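You operate a simulated robot arm through the tools that you are given. There is no shell and no other tool.

You are at the controls of a simulated two-armed robot. One attempt, no reset.

TASK
Lamp on, wipe the dusty display, zero it, pace slider to half.
Fine: use the green pad and put it back. What is to be rubbed or washed off counts as gone when no trace of it is left.

Only the result counts: the job must be done as asked and must still hold three seconds after the hand-in. Knocking over, shifting, dropping, spilling or breaking anything else fails it.

THE ROBOT
Two 7-joint arms with fingered hands on one trunk that stands fixed in place. Base frame: the origin is at the foot of the trunk, x ahead of it, y to its left, z up. Lengths are in mm, angles in degrees, forces in N, time in s.
The left shoulder is at [35, 174, 1138], the right one opposite. With the tool pointing down near the work surface each hand reaches from about 280 to 720 mm from the base axis, measured 20 degrees to its own side. Payload 3.8 kg a hand.
The tool frame of a hand sits at the grasp point between the pads (the TCP): z along the fingers, y along the line on which they close. The tips reach 26 mm beyond it. The gripper opens to 132 mm; its body begins 73 mm behind the TCP. The gripper is a hand of 3 fingers: y runs from the thumb to the fingers, the wrist lies at [0, 0, -224] in the tool frame, and closing takes about 1.5 s.
Orientation is told as [roll, pitch, yaw] about the base's x, y, z axes, in that order, counted from this pose: with the fingers straight down and closing along the base's y, the tool's x points along the base's -x, its y along +y and its z along -z.

THE INTERFACE
- The arms move only by the tool step_arm. It takes "left_targets", "right_targets" or both (then of equal length, played together; a hand with none holds still); each is a list of rows, each a list of 7 numbers: the gripper command, from -1 (shut) to 1 (fully open), values between in proportion, then the shift along the tool's x, y, z in mm, then the turn, a rotation vector about the tool's x, y, z in degrees. In form: [[claw, x, y, z, ax, ay, az], ...]. A call has 1 to 20 rows; each row is the pose to reach, as a shift and turn from the pose commanded when the call began, along the tool's axes at that moment. A row lasts 0.2 s, in which the tool goes at most 50 mm and 8.6 degrees; a call with a longer step from one row to the next is refused whole, and so is a gripper value outside its range. Where a pose cannot be reached the arm comes as near as it can. A force on the tool above 40 N (or 10 N above the force at the start of the call, whichever is more), or a blocked arm, ends the call early, and 0.2 s more pass. Each finger travels about 108 mm/s and halts on what it meets, pressing with about 25 N; the grip force reading is that of the motor and also rises with nothing between the fingers. The clock runs only during rows and for 0.2 s after the last one: add rows that repeat a pose to give the fingers time. The reply holds the time, the measured pose of the TCP, the force on the tool along the base axes, the opening and the grip force, in the units named above and with some noise, with the torque about the TCP (base axes, N m) and any sound that the robot's microphone picked up.
- Cameras (640 x 400 px; columns grow to the right, rows downward): "scene" is now at [166.3, 62, 1079.7]; the picture's right is [0.71, -0.70, 0.00], its down [0.12, 0.12, -0.99] and it looks along [0.69, 0.70, 0.17] (base axes); focal length 214 px, centre (320, 200). "left" rides on the left gripper at [-62, 3, -92] in its tool frame; the picture's right is [-0.05, -1.00, 0.00], its down [0.83, -0.04, -0.56] and it looks along [0.55, -0.03, 0.83] (tool axes); focal length 230 px, centre (320, 200). "right" rides on the right gripper at [62, 3, -92] in its tool frame; the picture's right is [-0.05, 1.00, 0.00], its down [-0.83, -0.04, -0.55] and it looks along [-0.55, -0.03, 0.83] (tool axes); focal length 230 px, centre (320, 200). There is no depth. A picture from a camera that has moved, and an enlarged one, comes with that camera's place and axes in the base frame and with its lens. The place of the scene camera against the robot may be out by one fixed shift of up to 12 mm in any direction.
- camera(camera): a new picture of that camera. No time passes.
- raise_lower(by): moves the trunk up (or, below 0, down) by that many mm; the arms and the scene camera ride with it, the base frame stays. It gives what a move gives, with no picture.
- hand_shape(shape, hand): the hand has 3 fingers and takes this shape, open, in about a second: jaw (thumb against the fingers, like two jaws); tri (thumb and two fingers); tip (a fingertip pinch); poke (one finger out to press); point (the index stretched); flat (the hand flat); cup (the hand cupped); fist (a fist). The gripper value then closes the fingers along that shape, each until it touches; the sizes above hold for jaw. It gives what a move gives, with no picture.
- head_to(pan, tilt): turns the head with the scene camera to pan (to the left, within 60 degrees either way) and tilt (down, from -29 to 69), counted from straight ahead of the robot (the tilt from the chest, where the trunk bows). It gives what a move gives.
- zoom(camera, box): a new picture of the part [left, top, right, bottom] of that camera's present view, enlarged. No time passes.
- close_job(): hands the job in; it is judged then, once.

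Places have to be worked out from the pictures, the camera data and where the tool is seen. Open the grippers and draw the arms clear of the work before you hand the job in, unless the task says otherwise.

The tools are called after "Emit:" as a command line: name --argument value ..., lists and objects as JSON in quotes. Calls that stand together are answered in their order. step_arm: Moves the arms, as the interface text tells. Its arguments: {"type":"object","properties":{"left_targets":{"type":"array","items":{"type":"array","items":{"type":"number"}}},"right_targets":{"type":"array","items":{"type":"array","items":{"type":"number"}}}},"required":[]} The other tools are called the same way: raise_lower (by) moves the trunk up or down; hand_shape (shape, hand) gives the hand a shape; head_to (pan, tilt) turns the head that bears the scene camera; camera (camera) takes a picture; zoom (camera, box) takes an enlarged picture of a part of a camera's view; close_job () hands the job in.

At the start:

```text
time_s: 0.0
left_tool_pos: [213.3, 305.7, 1322.1]
left_tool_rot: [0.0, 0.0, 0.1]
left_force: [0.4, 1.1, 0.3]
left_moment: [0.03, 0.01, 0.0]
left_finger_gap: 131.9
left_grasp_force: 0.0
left_shape: jaw
right_tool_pos: [371.8, 20.9, 1253.4]
right_tool_rot: [0.0, 0.0, -0.1]
right_force: [0.0, 0.6, -0.7]
right_moment: [-0.02, 0.0, -0.01]
right_finger_gap: 131.7
right_grasp_force: 0.1
right_shape: jaw
trunk travel left (down, up): [-439.0, 42.0]
head pan, tilt (commanded): [45.4, -9.7]
```

scene: 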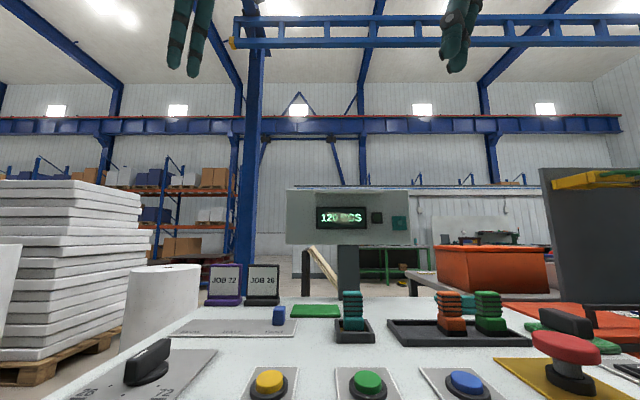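
right: 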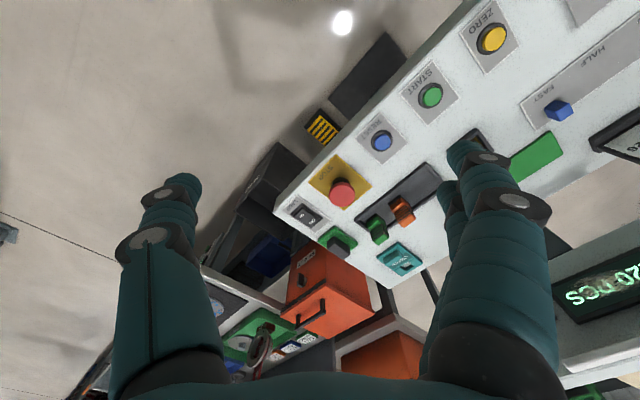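
left: 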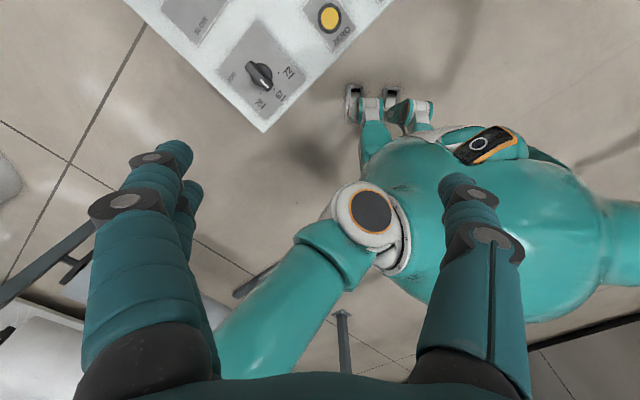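

The pictures show a console table turned about 45° to the robot, with a display panel reading "120 PCS" behind it, and buttons, a slider, a green pad, and a lamp switch. I tilt the head down to see the work surface properly.

Emit:
head_to --pan 45 --tilt 30

```text
time_s: 1.1
left_tool_pos: [212.0, 304.0, 1321.3]
left_tool_rot: [-0.1, 0.1, 0.0]
left_force: [-0.5, 0.2, 0.0]
left_moment: [-0.02, -0.03, 0.01]
left_finger_gap: 132.0
left_grasp_force: 0.1
left_shape: jaw
right_tool_pos: [371.5, 20.6, 1252.5]
right_tool_rot: [0.1, 0.0, -0.2]
right_force: [1.2, -0.6, 0.2]
right_moment: [0.02, 0.01, -0.01]
right_finger_gap: 131.7
right_grasp_force: 0.1
right_shape: jaw
trunk travel left (down, up): [-439.0, 42.0]
head pan, tilt (commanded): [45.0, 30.0]
```

Now a picture from the head in its new pose.

Emit:
camera --camera "scene"

Emit:
camera --camera "right"

```text
taken
camera scene: at [170.9, 65.9, 1016.6], right [0.71, -0.71, 0.0], down [-0.35, -0.35, -0.87], along [0.61, 0.61, -0.5], focal length 214 px, centre (320, 200)
```

scene: 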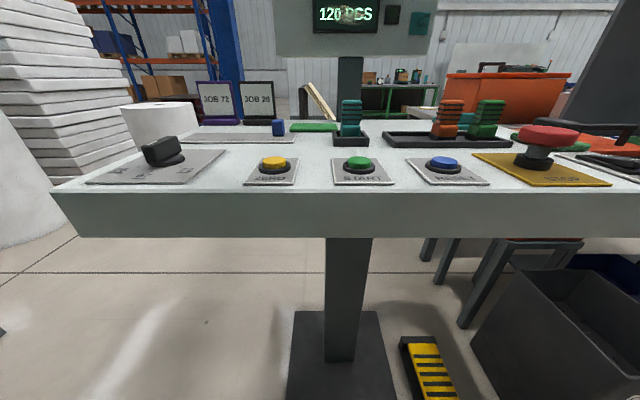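

```text
taken
camera right: at [310.4, 25.5, 1345.2], right [0.05, 1.0, 0.0], down [0.83, -0.04, 0.55], along [0.55, -0.03, -0.83], focal length 230 px, centre (320, 200)
```

right: 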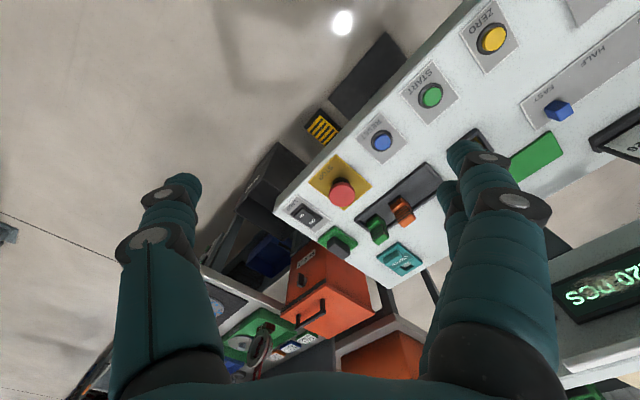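

I enlarge the parts of the console to read the labels.

Emit:
zoom --camera "right" --box '[260, 140, 460, 290]'

Emit:
zoom --camera "right" --box '[440, 0, 640, 150]'

Emit:
zoom --camera "right" --box '[480, 150, 640, 320]'

Emit:
zoom --camera "scene" --box '[80, 80, 360, 200]'

Emit:
zoom --camera "scene" --box '[360, 80, 640, 200]'

Emit:
zoom --camera "scene" --box '[260, 0, 460, 90]'

```text
2.67 times, centred on (360, 215) of right
camera zoom: at [310.4, 25.5, 1345.2], right [0.05, 1.0, 0.0], down [0.83, -0.04, 0.55], along [0.55, -0.03, -0.83], focal length 614 px, centre (213, 160)
```

zoom: 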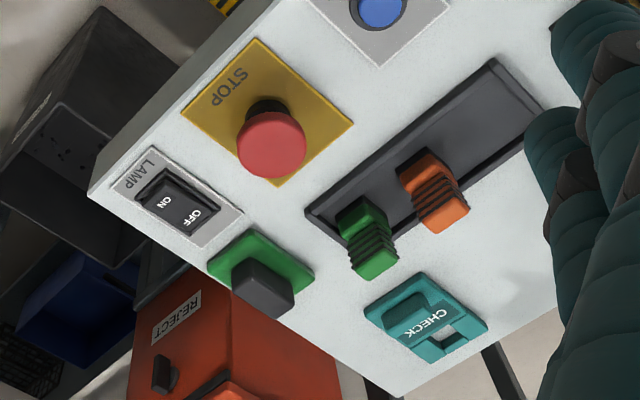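

```text
2.67 times, centred on (540, 75) of right
camera zoom: at [310.4, 25.5, 1345.2], right [0.05, 1.0, 0.0], down [0.83, -0.04, 0.55], along [0.55, -0.03, -0.83], focal length 614 px, centre (-267, 533)
```

zoom: 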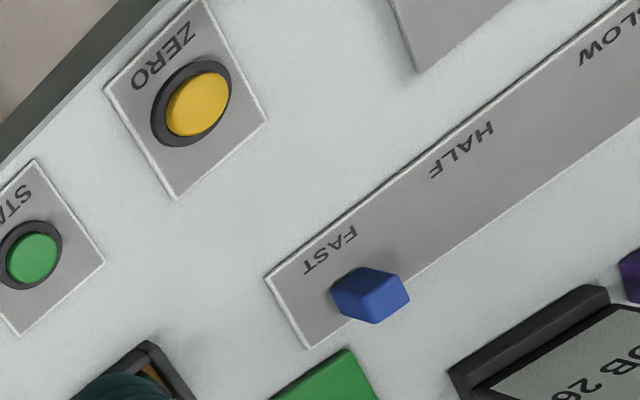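

```text
2.35 times, centred on (560, 235) of right
camera zoom: at [310.4, 25.5, 1345.2], right [0.05, 1.0, 0.0], down [0.83, -0.04, 0.55], along [0.55, -0.03, -0.83], focal length 541 px, centre (-245, 118)
```

zoom: 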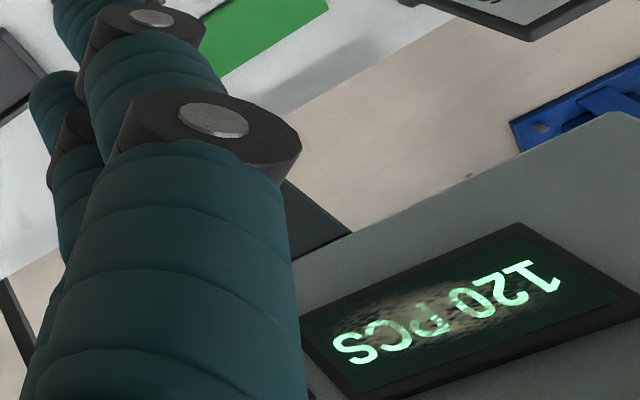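

```text
2.29 times, centred on (220, 140) of scene
camera zoom: at [170.9, 65.9, 1016.6], right [0.71, -0.71, 0.0], down [-0.35, -0.35, -0.87], along [0.61, 0.61, -0.5], focal length 490 px, centre (549, 337)
```

zoom: 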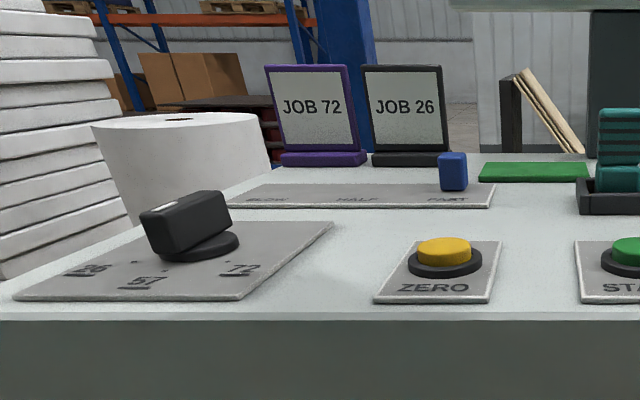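

```text
2.29 times, centred on (500, 140) of scene
camera zoom: at [170.9, 65.9, 1016.6], right [0.71, -0.71, 0.0], down [-0.35, -0.35, -0.87], along [0.61, 0.61, -0.5], focal length 490 px, centre (-91, 337)
```

zoom: 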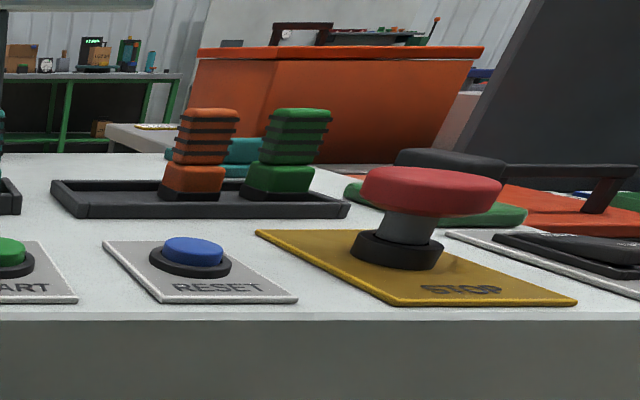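

```text
3.20 times, centred on (360, 45) of scene
camera zoom: at [170.9, 65.9, 1016.6], right [0.71, -0.71, 0.0], down [-0.35, -0.35, -0.87], along [0.61, 0.61, -0.5], focal length 686 px, centre (192, 696)
```

zoom: 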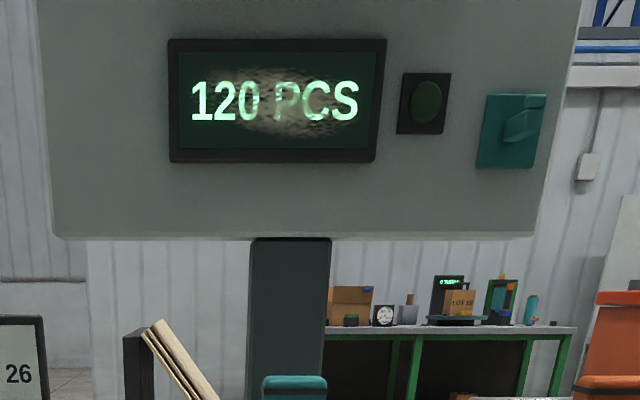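

Buttons seem 110 mm apart along the 45° console line (ZERO near (311,291), START (390,213), RESET (468,136)), with LAMP near (640,-33). A green block with dark grip is near (715,50), and a flat green plate is near (514,456). I move the right hand forward for a closer look at the candidates for the "green pad".

Emit:
step_arm --right_targets '[[1, -30, 10, 10, 0, 0, 0], [1, -60, 20, 20, 0, 0, 0], [1, -95, 35, 30, 0, 0, 0], [1, -130, 50, 40, 0, 0, 0], [1, -160, 60, 50, 0, 0, 0], [1, -180, 60, 60, 0, 0, 0]]'

Emit:
camera --camera "right"

Emit:
zoom --camera "right" --box '[180, 40, 460, 215]'

```text
time_s: 2.5
left_tool_pos: [213.9, 304.2, 1322.0]
left_tool_rot: [0.1, 0.1, 0.0]
left_force: [0.1, -0.7, -0.4]
left_moment: [0.02, 0.03, 0.0]
left_finger_gap: 131.8
left_grasp_force: 0.0
left_shape: jaw
right_tool_pos: [540.1, 73.3, 1190.0]
right_tool_rot: [0.0, 0.0, 0.0]
right_force: [-0.1, -0.5, 0.0]
right_moment: [-0.01, 0.01, 0.0]
right_finger_gap: 131.8
right_grasp_force: 0.1
right_shape: jaw
right hand out of reach, approached as far as the arm can: row 6
trunk travel left (down, up): [-439.0, 42.0]
head pan, tilt (commanded): [45.0, 30.0]
```

```text
taken
camera right: at [479.8, 77.1, 1281.8], right [0.05, 1.0, 0.0], down [0.83, -0.04, 0.56], along [0.55, -0.03, -0.83], focal length 230 px, centre (320, 200)
```

right: 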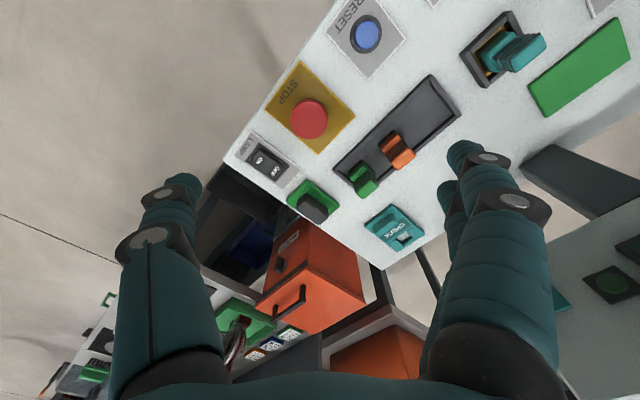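

```text
2.29 times, centred on (320, 128) of right
camera zoom: at [479.8, 77.1, 1281.8], right [0.05, 1.0, 0.0], down [0.83, -0.04, 0.56], along [0.55, -0.03, -0.83], focal length 526 px, centre (320, 366)
```

zoom: 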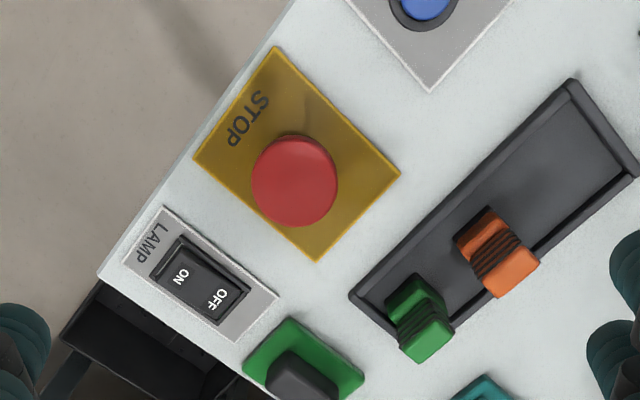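

The right arm reaches its limit near x=545 when pointing straight down. I zoom in on both green candidates and on the stamps from this view.

Emit:
zoom --camera "right" --box '[440, 0, 640, 125]'

Emit:
zoom --camera "right" --box '[230, 120, 430, 245]'

Emit:
zoom --camera "scene" --box '[500, 110, 640, 198]'

Emit:
zoom --camera "scene" --box '[260, 80, 400, 168]'

```text
3.20 times, centred on (540, 62) of right
camera zoom: at [479.8, 77.1, 1281.8], right [0.05, 1.0, 0.0], down [0.83, -0.04, 0.56], along [0.55, -0.03, -0.83], focal length 736 px, centre (-384, 640)
```

zoom: 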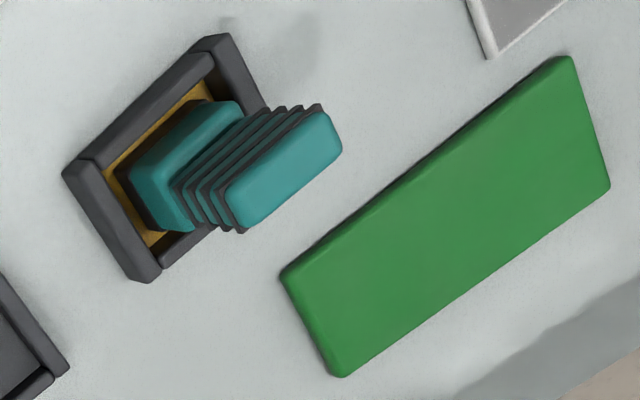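

```text
3.20 times, centred on (330, 182) of right
camera zoom: at [479.8, 77.1, 1281.8], right [0.05, 1.0, 0.0], down [0.83, -0.04, 0.56], along [0.55, -0.03, -0.83], focal length 736 px, centre (288, 256)
```

zoom: 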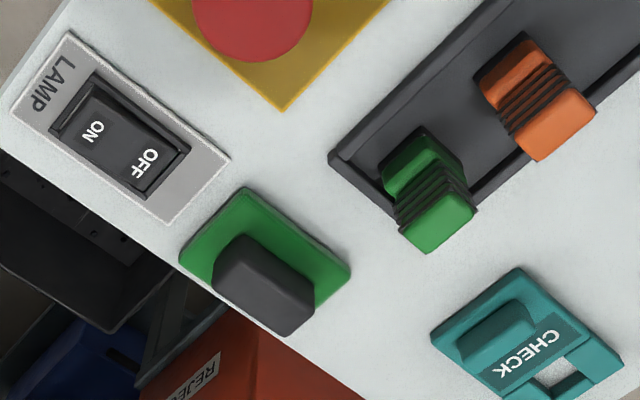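

```text
4.55 times, centred on (570, 154) of scene
camera zoom: at [171.4, 65.0, 1016.4], right [0.71, -0.71, 0.0], down [-0.35, -0.35, -0.87], along [0.61, 0.61, -0.5], focal length 975 px, centre (-816, 409)
```

zoom: 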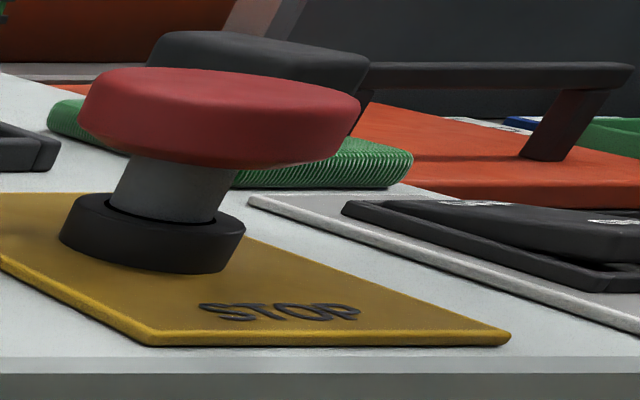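

```text
4.55 times, centred on (330, 124) of scene
camera zoom: at [171.4, 65.0, 1016.4], right [0.71, -0.71, 0.0], down [-0.35, -0.35, -0.87], along [0.61, 0.61, -0.5], focal length 975 px, centre (274, 546)
```

zoom: 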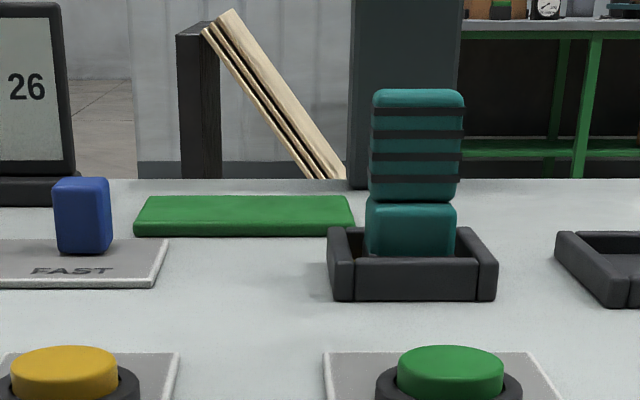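

The green pad with ribbed edge and dark grip block near (728,50) is the wiping pad, and the plain green slab looks like a stamping mat. The rocker shows ON/OFF. Next I need the display's geometry, so I bring the right hand back and yaw it toward the panel.

Emit:
step_arm --right_targets '[[1, 35, 13, -10, 0, 0, -7.5], [1, 70, 26, -20, 0, 0, -15], [1, 105, 39, -30, 0, 0, -22.5], [1, 140, 52, -40, 0, 0, -30], [1, 175, 65, -50, 0, 0, -37.5], [1, 210, 77, -60, 0, 0, -45]]'

Emit:
step_arm --right_targets '[[1, 0, 0, 0, 0, -8, 0], [1, 0, 0, 0, 0, -16, 0], [1, 0, 0, 0, 0, -24, 0], [1, 0, 0, 0, 0, -32, 0], [1, 0, 0, 0, 0, -40, 0]]'

Emit:
camera --camera "right"

Emit:
camera --camera "scene"

```text
time_s: 3.9
left_tool_pos: [212.0, 305.0, 1322.3]
left_tool_rot: [0.1, -0.1, 0.1]
left_force: [-0.3, 0.3, -0.2]
left_moment: [-0.02, 0.01, -0.02]
left_finger_gap: 132.0
left_grasp_force: 0.1
left_shape: jaw
right_tool_pos: [329.2, 153.2, 1248.3]
right_tool_rot: [-0.1, 0.1, 45.0]
right_force: [-1.3, 0.4, 0.6]
right_moment: [-0.01, 0.0, 0.01]
right_finger_gap: 131.8
right_grasp_force: 0.1
right_shape: jaw
trunk travel left (down, up): [-439.0, 42.0]
head pan, tilt (commanded): [45.0, 30.0]
```

```text
time_s: 5.1
left_tool_pos: [212.7, 303.5, 1321.8]
left_tool_rot: [0.0, 0.0, 0.0]
left_force: [-0.4, -0.8, -0.6]
left_moment: [0.0, 0.0, -0.01]
left_finger_gap: 131.9
left_grasp_force: 0.0
left_shape: jaw
right_tool_pos: [331.4, 150.0, 1250.2]
right_tool_rot: [0.1, -40.2, 44.9]
right_force: [0.4, 0.0, 0.2]
right_moment: [0.02, 0.0, 0.02]
right_finger_gap: 132.0
right_grasp_force: 0.0
right_shape: jaw
trunk travel left (down, up): [-439.0, 42.0]
head pan, tilt (commanded): [45.0, 30.0]
```

```text
taken
camera right: at [253.4, 77.7, 1281.5], right [-0.68, 0.74, 0.04], down [0.23, 0.16, 0.96], along [0.7, 0.66, -0.28], focal length 230 px, centre (320, 200)
```

right: 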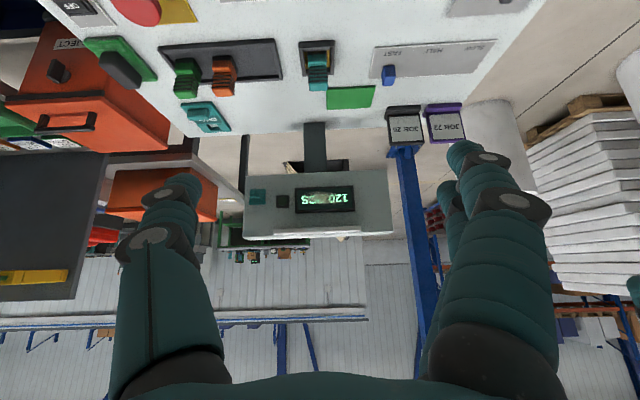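

```text
taken
camera scene: at [171.0, 65.6, 1016.5], right [0.71, -0.71, 0.0], down [-0.35, -0.35, -0.87], along [0.61, 0.61, -0.5], focal length 214 px, centre (320, 200)
```

scene: 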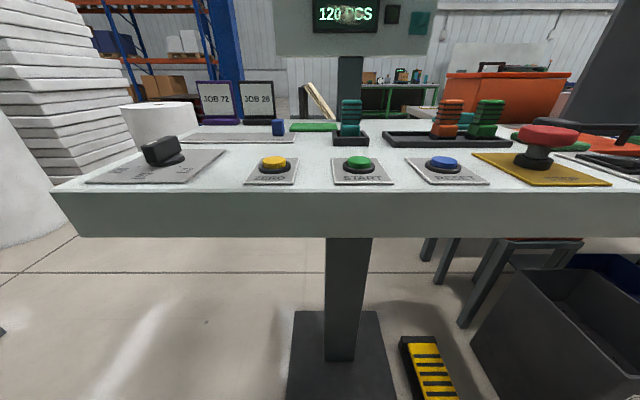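

The display is near (620,440,1131) by triangulating the two views. I enlarge the panel to judge its tilt and the dust.

Emit:
zoom --camera "right" --box '[230, 150, 410, 262]'

Emit:
zoom --camera "right" --box '[360, 0, 560, 125]'

Emit:
zoom --camera "right" --box '[40, 0, 300, 162]'

```text
3.56 times, centred on (320, 206) of right
camera zoom: at [253.4, 77.7, 1281.5], right [-0.68, 0.74, 0.04], down [0.23, 0.16, 0.96], along [0.7, 0.66, -0.28], focal length 818 px, centre (320, 179)
```

zoom: 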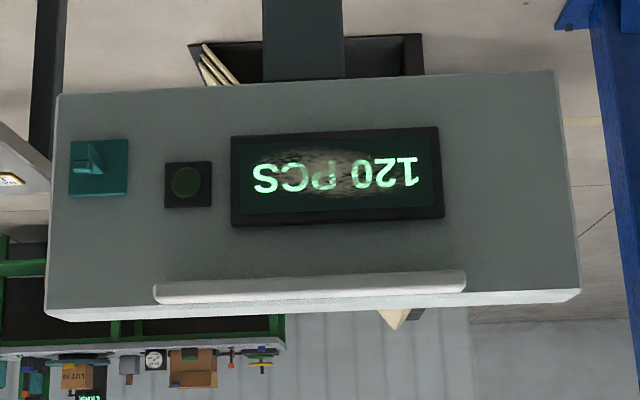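

```text
3.20 times, centred on (460, 62) of right
camera zoom: at [253.4, 77.7, 1281.5], right [-0.68, 0.74, 0.04], down [0.23, 0.16, 0.96], along [0.7, 0.66, -0.28], focal length 736 px, centre (-128, 640)
```

zoom: 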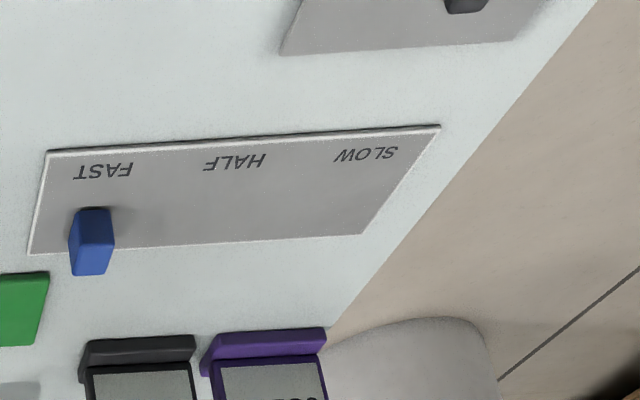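

```text
2.46 times, centred on (170, 81) of right
camera zoom: at [253.4, 77.7, 1281.5], right [-0.68, 0.74, 0.04], down [0.23, 0.16, 0.96], along [0.7, 0.66, -0.28], focal length 566 px, centre (689, 493)
```

zoom: 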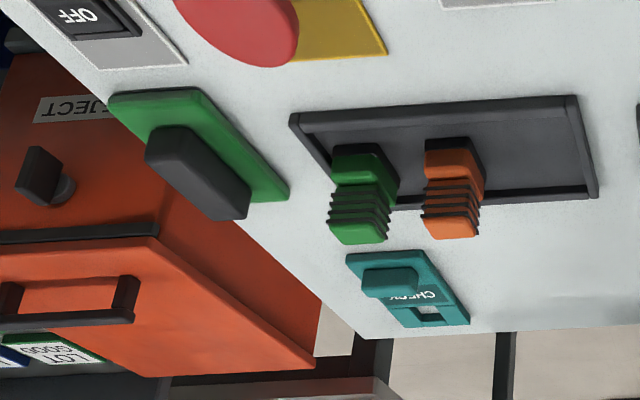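

The panel looks vertical, facing back at 45°, with a lamp bar along its top. I push the right hand forward along its heading for a close view of the display.

Emit:
step_arm --right_targets '[[1, -30.6, 0, 25.7, 0, 0, 0], [1, -61.2, 0, 51.4, 0, 0, 0], [1, -91.8, 0, 77.2, 0, 0, 0], [1, -122.4, 0, 102.9, 0, 0, 0], [1, -153, 0, 128.6, 0, 0, 0]]'

Emit:
camera --camera "right"

Emit:
zoom --camera "right" --box '[200, 120, 440, 270]'

```text
time_s: 6.3
left_tool_pos: [212.7, 305.9, 1321.5]
left_tool_rot: [0.0, 0.0, 0.1]
left_force: [-0.6, 0.1, -0.8]
left_moment: [0.01, 0.03, 0.04]
left_finger_gap: 131.8
left_grasp_force: 0.1
left_shape: jaw
right_tool_pos: [469.2, 292.8, 1249.8]
right_tool_rot: [-0.1, -40.1, 45.0]
right_force: [0.9, 0.2, -0.2]
right_moment: [-0.02, 0.01, -0.01]
right_finger_gap: 132.2
right_grasp_force: 0.0
right_shape: jaw
trunk travel left (down, up): [-439.0, 42.0]
head pan, tilt (commanded): [45.0, 30.0]
```

```text
taken
camera right: at [393.6, 221.1, 1281.1], right [-0.68, 0.73, 0.03], down [0.23, 0.17, 0.96], along [0.7, 0.66, -0.28], focal length 230 px, centre (320, 200)
```

right: 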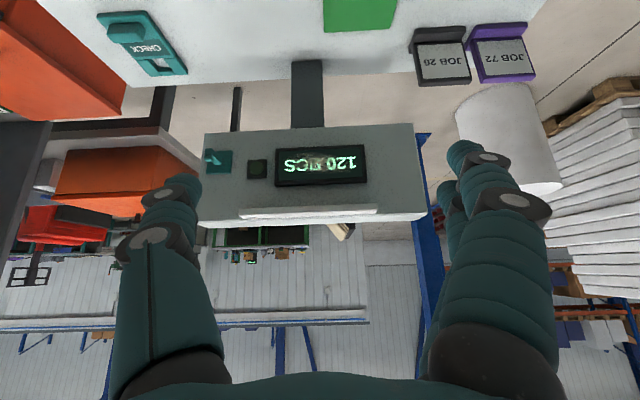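

```text
2.67 times, centred on (320, 195) of right
camera zoom: at [393.6, 221.1, 1281.1], right [-0.68, 0.73, 0.03], down [0.23, 0.17, 0.96], along [0.7, 0.66, -0.28], focal length 614 px, centre (320, 213)
```

zoom: 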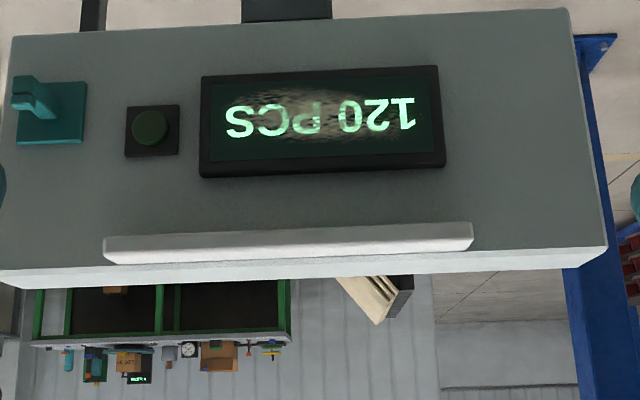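

The display centre works out near (651,468,1117), about 144×68 mm, vertical and square to the 45° heading. I zoom in tightly to see the bezel and the dust.

Emit:
zoom --camera "right" --box '[265, 135, 375, 204]'

Emit:
zoom --camera "right" --box '[60, 0, 260, 125]'

```text
5.80 times, centred on (320, 170) of right
camera zoom: at [393.6, 221.1, 1281.1], right [-0.68, 0.73, 0.03], down [0.23, 0.17, 0.96], along [0.7, 0.66, -0.28], focal length 1334 px, centre (320, 377)
```

zoom: 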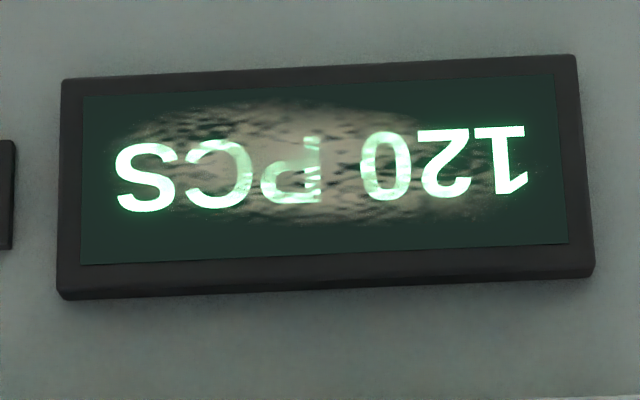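

```text
3.20 times, centred on (160, 62) of right
camera zoom: at [393.6, 221.1, 1281.1], right [-0.68, 0.73, 0.03], down [0.23, 0.17, 0.96], along [0.7, 0.66, -0.28], focal length 736 px, centre (832, 640)
```

zoom: 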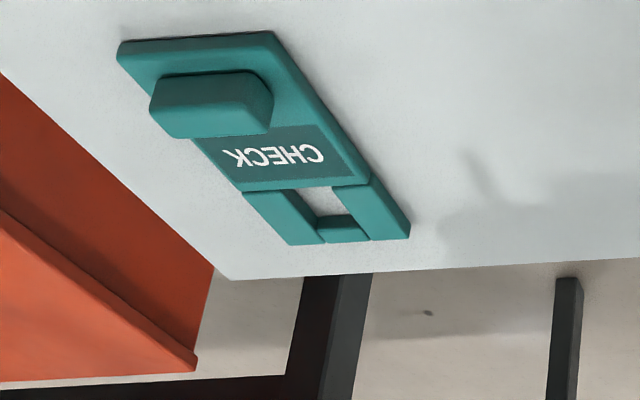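

The screen is flush with the bezel and the dust covers nearly its whole width. Now I bring the right hand back to vertical and over toward the pad to measure its handle and the lamp rocker.

Emit:
step_arm --right_targets '[[1, 0, 0, 0, 0, 8, 0], [1, 0, 0, 0, 0, 16, 0], [1, 0, 0, 0, 0, 24, 0], [1, 0, 0, 0, 0, 32, 0], [1, 0, 0, 0, 0, 40, 0]]'

Emit:
step_arm --right_targets '[[1, 11.5, -30, 22, 0, 0, 4.5], [1, 23, -60, 44, 0, 0, 9], [1, 34.4, -90, 66, 0, 0, 13.5], [1, 45.8, -120, 88, 0, 0, 18], [1, 57.3, -150, 110, 0, 0, 22.5], [1, 68.8, -180, 132, 0, 0, 27], [1, 80.2, -210, 154, 0, 0, 31.5], [1, 91.7, -240, 176, 0, 0, 36], [1, 103, -270, 198, 0, 0, 40.5], [1, 114.6, -299.8, 220, 0, 0, 45]]'

Emit:
camera --camera "right"

Emit:
zoom --camera "right" --box '[260, 120, 500, 270]'

```text
time_s: 7.5
left_tool_pos: [208.7, 306.9, 1322.0]
left_tool_rot: [-0.1, -0.1, 0.0]
left_force: [-0.1, -0.1, -0.3]
left_moment: [-0.03, -0.06, -0.02]
left_finger_gap: 131.7
left_grasp_force: 0.0
left_shape: jaw
right_tool_pos: [381.2, 224.2, 1226.0]
right_tool_rot: [-0.4, -1.5, 45.1]
right_force: [-1.1, 0.5, -0.7]
right_moment: [-0.04, -0.06, -0.02]
right_finger_gap: 132.0
right_grasp_force: 0.0
right_shape: jaw
right hand out of reach, approached as far as the arm can: row 2, 3, 4, 5
trunk travel left (down, up): [-439.0, 42.0]
head pan, tilt (commanded): [45.0, 30.0]
```

```text
time_s: 9.7
left_tool_pos: [213.6, 304.5, 1321.7]
left_tool_rot: [0.1, -0.1, 0.0]
left_force: [-0.6, -0.4, -0.5]
left_moment: [-0.02, 0.02, -0.02]
left_finger_gap: 132.1
left_grasp_force: 0.1
left_shape: jaw
right_tool_pos: [517.3, -70.6, 1004.5]
right_tool_rot: [0.0, 0.0, -0.1]
right_force: [-0.2, 0.0, -0.5]
right_moment: [0.01, 0.01, 0.01]
right_finger_gap: 132.0
right_grasp_force: 0.0
right_shape: jaw
right hand out of reach, approached as far as the arm can: row 1, 2, 3, 4
trunk travel left (down, up): [-439.0, 42.0]
head pan, tilt (commanded): [45.0, 30.0]
```

```text
taken
camera right: at [456.3, -68.4, 1096.4], right [0.05, 1.0, 0.0], down [0.83, -0.05, 0.55], along [0.55, -0.03, -0.83], focal length 230 px, centre (320, 200)
```

right: 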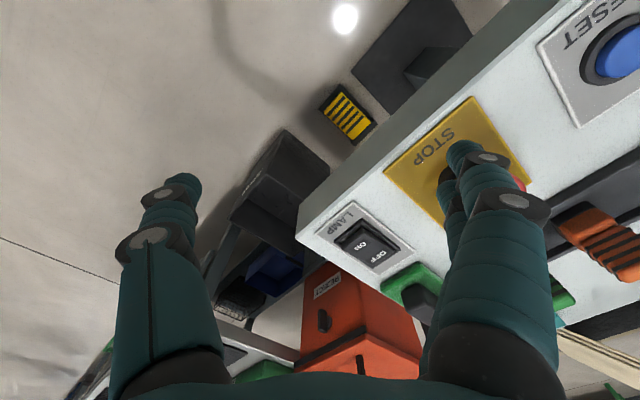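

```text
2.67 times, centred on (380, 195) of right
camera zoom: at [456.3, -68.4, 1096.4], right [0.05, 1.0, 0.0], down [0.83, -0.05, 0.55], along [0.55, -0.03, -0.83], focal length 614 px, centre (160, 213)
```

zoom: 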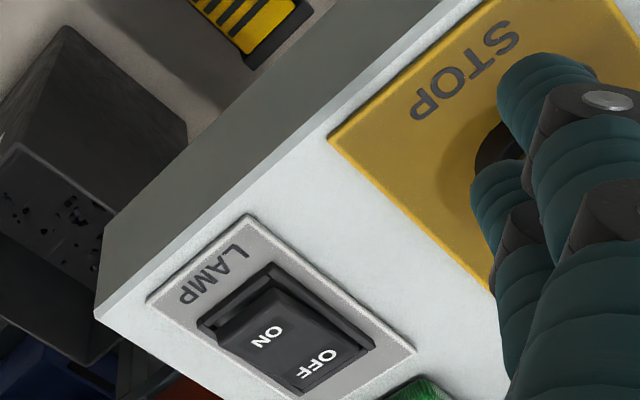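

The rocker centre is near (654,-21), with ON on the near side (around (640,-36)) and OFF on the far side. I shift the hand so the pad falls in the free middle of its view.

Emit:
step_arm --right_targets '[[1, -10, 25, -15, 0, 0, 0], [1, -20, 55, -30, 0, 0, 0], [1, -32, 85, -42, 0, 0, 0], [1, -43, 115, -45, 0, 0, 0]]'

Emit:
camera --camera "right"

Emit:
zoom --camera "right" --box '[230, 150, 430, 275]'

```text
time_s: 10.7
left_tool_pos: [213.1, 307.1, 1321.2]
left_tool_rot: [-0.1, 0.1, 0.0]
left_force: [0.4, -0.2, 0.0]
left_moment: [-0.03, -0.02, 0.01]
left_finger_gap: 131.9
left_grasp_force: 0.1
left_shape: jaw
right_tool_pos: [559.4, 43.0, 1047.4]
right_tool_rot: [-0.1, 0.1, -0.1]
right_force: [-0.2, -0.8, -0.1]
right_moment: [-0.01, 0.02, 0.0]
right_finger_gap: 131.9
right_grasp_force: 0.1
right_shape: jaw
trunk travel left (down, up): [-439.0, 42.0]
head pan, tilt (commanded): [45.0, 30.0]
```

```text
taken
camera right: at [498.0, 46.8, 1139.9], right [0.05, 1.0, 0.0], down [0.83, -0.04, 0.55], along [0.55, -0.03, -0.83], focal length 230 px, centre (320, 200)
```

right: 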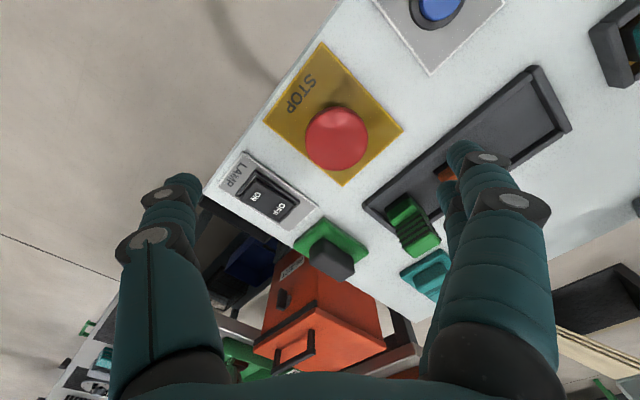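

```text
3.20 times, centred on (330, 212) of right
camera zoom: at [498.0, 46.8, 1139.9], right [0.05, 1.0, 0.0], down [0.83, -0.04, 0.55], along [0.55, -0.03, -0.83], focal length 736 px, centre (288, 160)
```

zoom: 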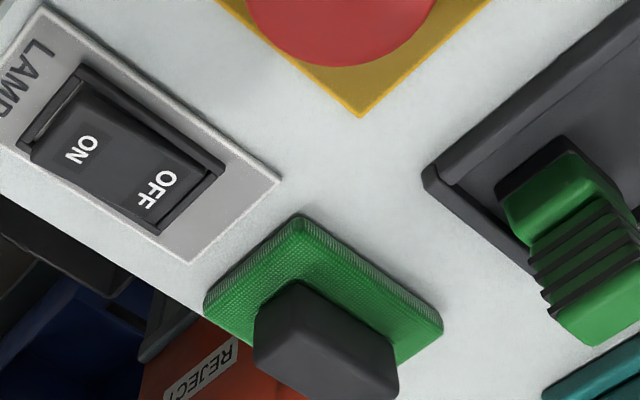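

The pad has a woven green sole about 88×63 mm and a dark grip about 58×27×30 mm, centred near (739,50) with its top at z≈932. First the lamp: I give the right hand the poke shape and see where the fingertip is.

Emit:
hand_shape --hand "right" --shape "poke"

Emit:
camera --camera "right"

```text
time_s: 11.6
left_tool_pos: [212.1, 305.2, 1319.3]
left_tool_rot: [0.1, 0.0, 0.0]
left_force: [-0.3, -0.9, 0.6]
left_moment: [0.04, 0.0, 0.01]
left_finger_gap: 131.7
left_grasp_force: 0.1
left_shape: jaw
right_tool_pos: [558.9, 42.1, 1046.4]
right_tool_rot: [0.0, 0.0, 0.0]
right_force: [0.2, 0.3, 0.2]
right_moment: [0.02, -0.02, -0.05]
right_finger_gap: 0.1
right_grasp_force: 0.1
right_shape: poke
trunk travel left (down, up): [-439.0, 42.0]
head pan, tilt (commanded): [45.0, 30.0]
```

```text
taken
camera right: at [497.9, 45.6, 1140.1], right [0.05, 1.0, 0.0], down [0.83, -0.04, 0.55], along [0.55, -0.03, -0.83], focal length 230 px, centre (320, 200)
```

right: 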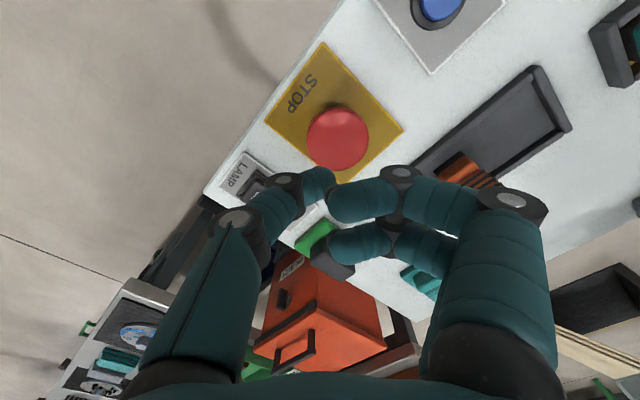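

The poke shape pulls the fingertips together near the tool axis. I zoom in to see which fingertip leads.

Emit:
zoom --camera "right" --box '[210, 130, 450, 280]'

Emit:
head_to --pan 20 --tilt 10

Emit:
camera --camera "scene"

```text
2.67 times, centred on (330, 205) of right
camera zoom: at [497.9, 45.6, 1140.1], right [0.05, 1.0, 0.0], down [0.83, -0.04, 0.55], along [0.55, -0.03, -0.83], focal length 614 px, centre (293, 187)
```

zoom: 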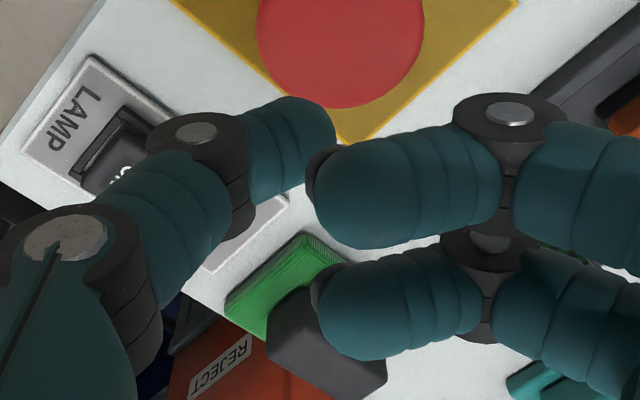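

```text
time_s: 12.4
left_tool_pos: [212.7, 305.0, 1322.1]
left_tool_rot: [0.0, 0.0, -0.1]
left_force: [-0.8, -0.6, -0.5]
left_moment: [0.01, -0.02, 0.02]
left_finger_gap: 131.8
left_grasp_force: 0.1
left_shape: jaw
right_tool_pos: [559.2, 41.2, 1047.8]
right_tool_rot: [0.1, 0.0, -0.1]
right_force: [0.2, 1.1, 0.2]
right_moment: [-0.02, -0.02, -0.01]
right_finger_gap: 0.0
right_grasp_force: 0.0
right_shape: poke
trunk travel left (down, up): [-439.0, 42.0]
head pan, tilt (commanded): [20.0, 10.0]
```

```text
taken
camera scene: at [194.3, 33.8, 1048.8], right [0.34, -0.94, 0.0], down [-0.16, -0.06, -0.98], along [0.93, 0.34, -0.17], focal length 214 px, centre (320, 200)
```

scene: 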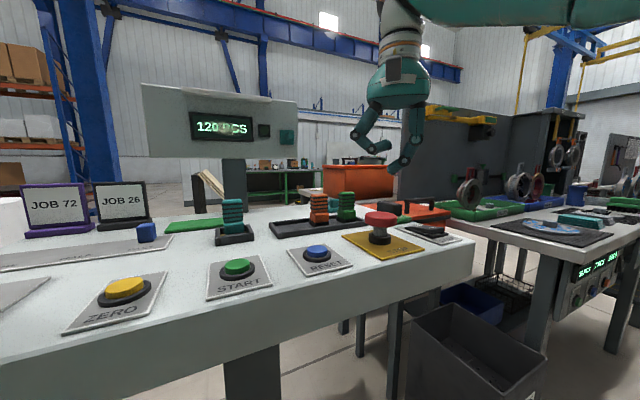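

I zoom the scene view on the right hand to see which finger leads in poke.

Emit:
zoom --camera "scene" --box '[320, 60, 480, 200]'

```text
2.86 times, centred on (400, 130) of scene
camera zoom: at [194.3, 33.8, 1048.8], right [0.34, -0.94, 0.0], down [-0.16, -0.06, -0.98], along [0.93, 0.34, -0.17], focal length 613 px, centre (91, 400)
```

zoom: 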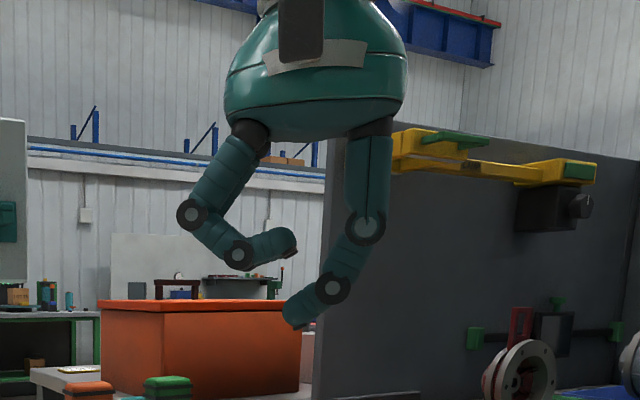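

In poke the thumb is the leading fingertip, about 26 mm beyond the TCP on the tool axis, with the other fingers curled back. I move over the ON half of the rocker at (640,-36) with the tool leaning 15° outward for reach.

Emit:
step_arm --right_targets '[[1, -18, -20, 10, 0, -3.75, 0], [1, -37, -39, 25, 0, -7.5, 0], [1, -55, -58, 45, 0, -11.25, 0], [1, -74, -78, 67, 0, -15, 0], [1, -74, -78, 67, 0, -15, 0]]'

Emit:
camera --camera "right"

Emit:
zoom --camera "right" --box '[210, 100, 450, 250]'

Emit:
zoom --camera "scene" --box '[340, 120, 500, 260]'

```text
time_s: 13.7
left_tool_pos: [211.6, 304.0, 1321.9]
left_tool_rot: [-0.1, 0.1, 0.0]
left_force: [0.8, -0.2, 0.7]
left_moment: [0.0, 0.0, 0.02]
left_finger_gap: 131.8
left_grasp_force: 0.1
left_shape: jaw
right_tool_pos: [630.6, -37.6, 981.9]
right_tool_rot: [0.0, -15.1, -0.1]
right_force: [0.2, 0.1, 0.3]
right_moment: [0.02, -0.02, 0.04]
right_finger_gap: 0.0
right_grasp_force: 0.0
right_shape: poke
trunk travel left (down, up): [-439.0, 42.0]
head pan, tilt (commanded): [20.0, 10.0]
```

```text
taken
camera right: at [548.0, -33.9, 1054.8], right [0.05, 1.0, 0.01], down [0.66, -0.04, 0.75], along [0.75, -0.03, -0.66], focal length 230 px, centre (320, 200)
```

right: 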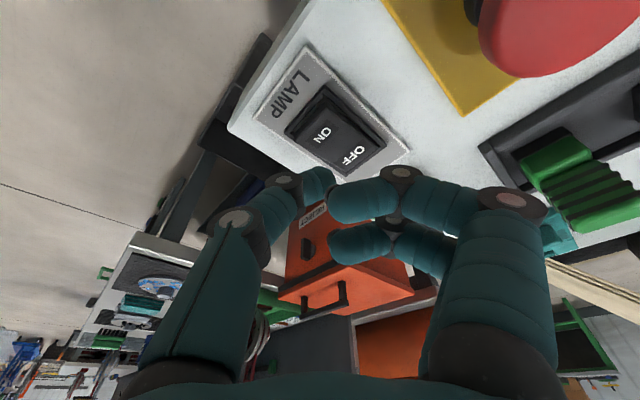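

```text
2.67 times, centred on (330, 175) of right
camera zoom: at [548.0, -33.9, 1054.8], right [0.05, 1.0, 0.01], down [0.66, -0.04, 0.75], along [0.75, -0.03, -0.66], focal length 614 px, centre (293, 267)
```

zoom: 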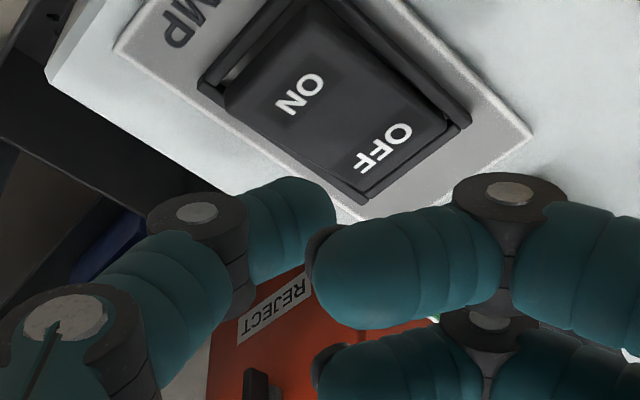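

```text
2.86 times, centred on (420, 190) of scene
camera zoom: at [194.1, 34.0, 1048.9], right [0.34, -0.94, 0.0], down [-0.16, -0.06, -0.98], along [0.93, 0.34, -0.17], focal length 613 px, centre (34, 229)
```

zoom: 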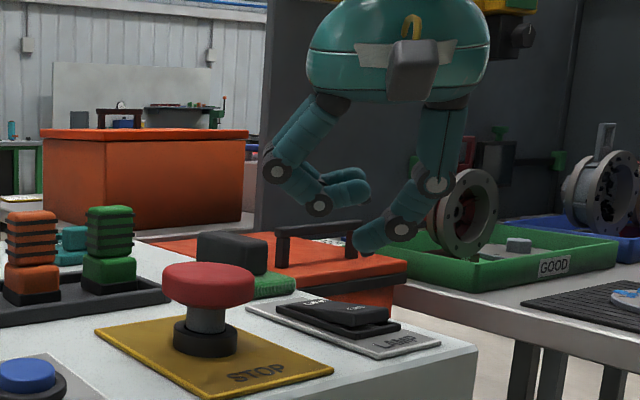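

The view shows the ON end standing proud, and the thumb tip is right above (638,-37). I lower it straight down in small steps onto the ON half.

Emit:
step_arm --right_targets '[[1, 5.2, 0, 19.3, 0, 0, 0], [1, 9.1, 0, 33.8, 0, 0, 0], [1, 10.9, 0, 40.6, 0, 0, 0], [1, 12.2, 0, 45.4, 0, 0, 0], [1, 13.5, 0, 50.2, 0, 0, 0]]'

Emit:
zoom --camera "scene" --box '[340, 140, 500, 260]'

```text
time_s: 14.8
left_tool_pos: [207.6, 303.1, 1324.0]
left_tool_rot: [0.1, -0.3, 0.1]
left_force: [0.3, 1.2, 0.3]
left_moment: [-0.01, 0.0, -0.02]
left_finger_gap: 131.8
left_grasp_force: 0.1
left_shape: jaw
right_tool_pos: [631.1, -39.1, 937.8]
right_tool_rot: [0.1, -15.8, -0.3]
right_force: [-4.2, -12.2, 35.3]
right_moment: [-0.16, 0.1, 0.0]
right_finger_gap: 0.2
right_grasp_force: 0.1
right_shape: poke
trunk travel left (down, up): [-439.0, 42.0]
head pan, tilt (commanded): [20.0, 10.0]
heard: click
```

```text
3.33 times, centred on (420, 200) of scene
camera zoom: at [191.4, 32.6, 1050.4], right [0.34, -0.94, 0.0], down [-0.16, -0.06, -0.99], along [0.93, 0.34, -0.17], focal length 715 px, centre (-13, 200)
```

zoom: 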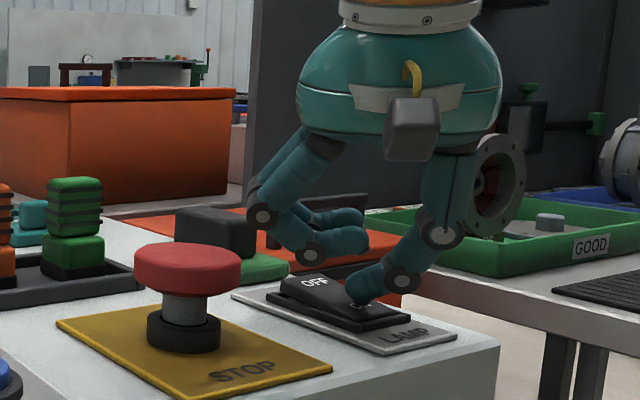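

A click was heard and the rocker shows the OFF side raised. I lift the finger off and check the lamp.

Emit:
step_arm --right_targets '[[1, -6, 0, -22, 0, 0, 0], [1, -16, 0, -60, 0, 0, 0], [1, -22, 0, -90, 0, 0, 0], [1, -22, 0, -130, 0, 0, 0]]'

Emit:
camera --camera "scene"

Emit:
zoom --camera "scene" --box '[340, 140, 500, 260]'

Emit:
zoom --camera "scene" --box '[130, 70, 310, 170]'

```text
time_s: 15.8
left_tool_pos: [211.8, 304.2, 1322.7]
left_tool_rot: [0.0, -0.1, 0.0]
left_force: [0.3, -1.2, -0.4]
left_moment: [-0.01, 0.0, -0.01]
left_finger_gap: 131.7
left_grasp_force: 0.0
left_shape: jaw
right_tool_pos: [619.2, -35.9, 1062.0]
right_tool_rot: [-0.1, -15.0, -0.2]
right_force: [-0.6, 0.0, -0.6]
right_moment: [0.04, -0.02, 0.04]
right_finger_gap: 0.0
right_grasp_force: 0.1
right_shape: poke
trunk travel left (down, up): [-439.0, 42.0]
head pan, tilt (commanded): [20.0, 10.0]
```

```text
taken
camera scene: at [193.4, 33.7, 1049.0], right [0.34, -0.94, 0.0], down [-0.16, -0.06, -0.98], along [0.93, 0.34, -0.17], focal length 214 px, centre (320, 200)
```

scene: 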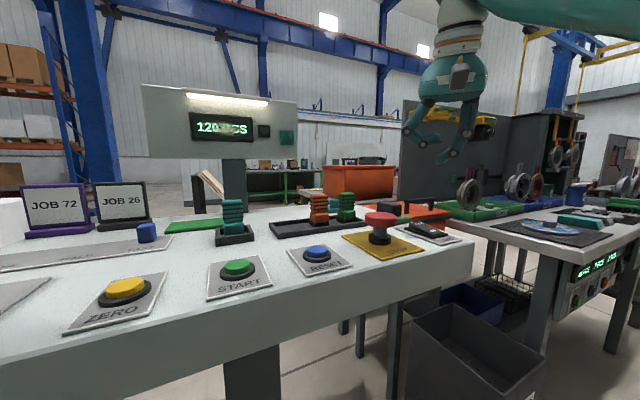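

```text
3.33 times, centred on (420, 200) of scene
camera zoom: at [193.4, 33.7, 1049.0], right [0.34, -0.94, 0.0], down [-0.16, -0.06, -0.98], along [0.93, 0.34, -0.17], focal length 715 px, centre (-13, 200)
```

zoom: 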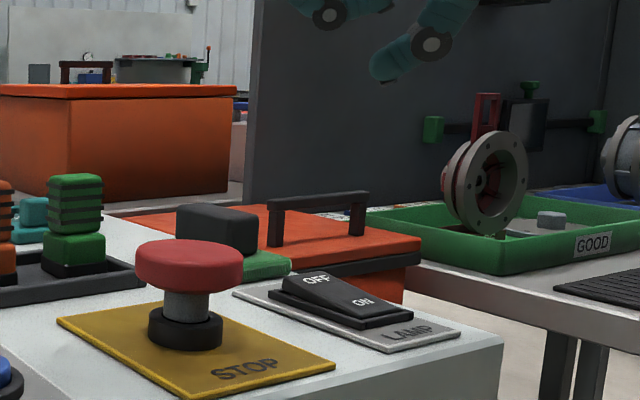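

```text
3.56 times, centred on (220, 120) of scene
camera zoom: at [193.4, 33.7, 1049.0], right [0.34, -0.94, 0.0], down [-0.16, -0.06, -0.98], along [0.93, 0.34, -0.17], focal length 763 px, centre (676, 484)
```

zoom: 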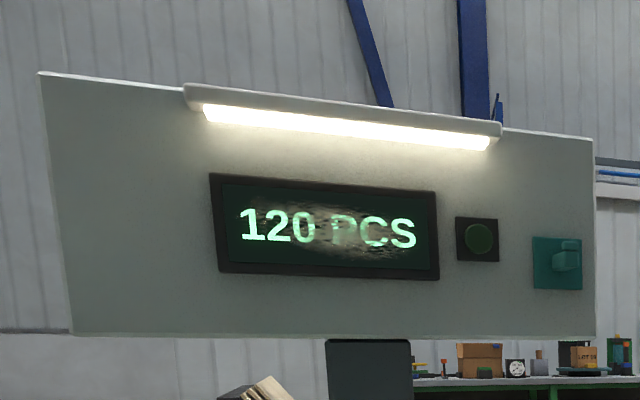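

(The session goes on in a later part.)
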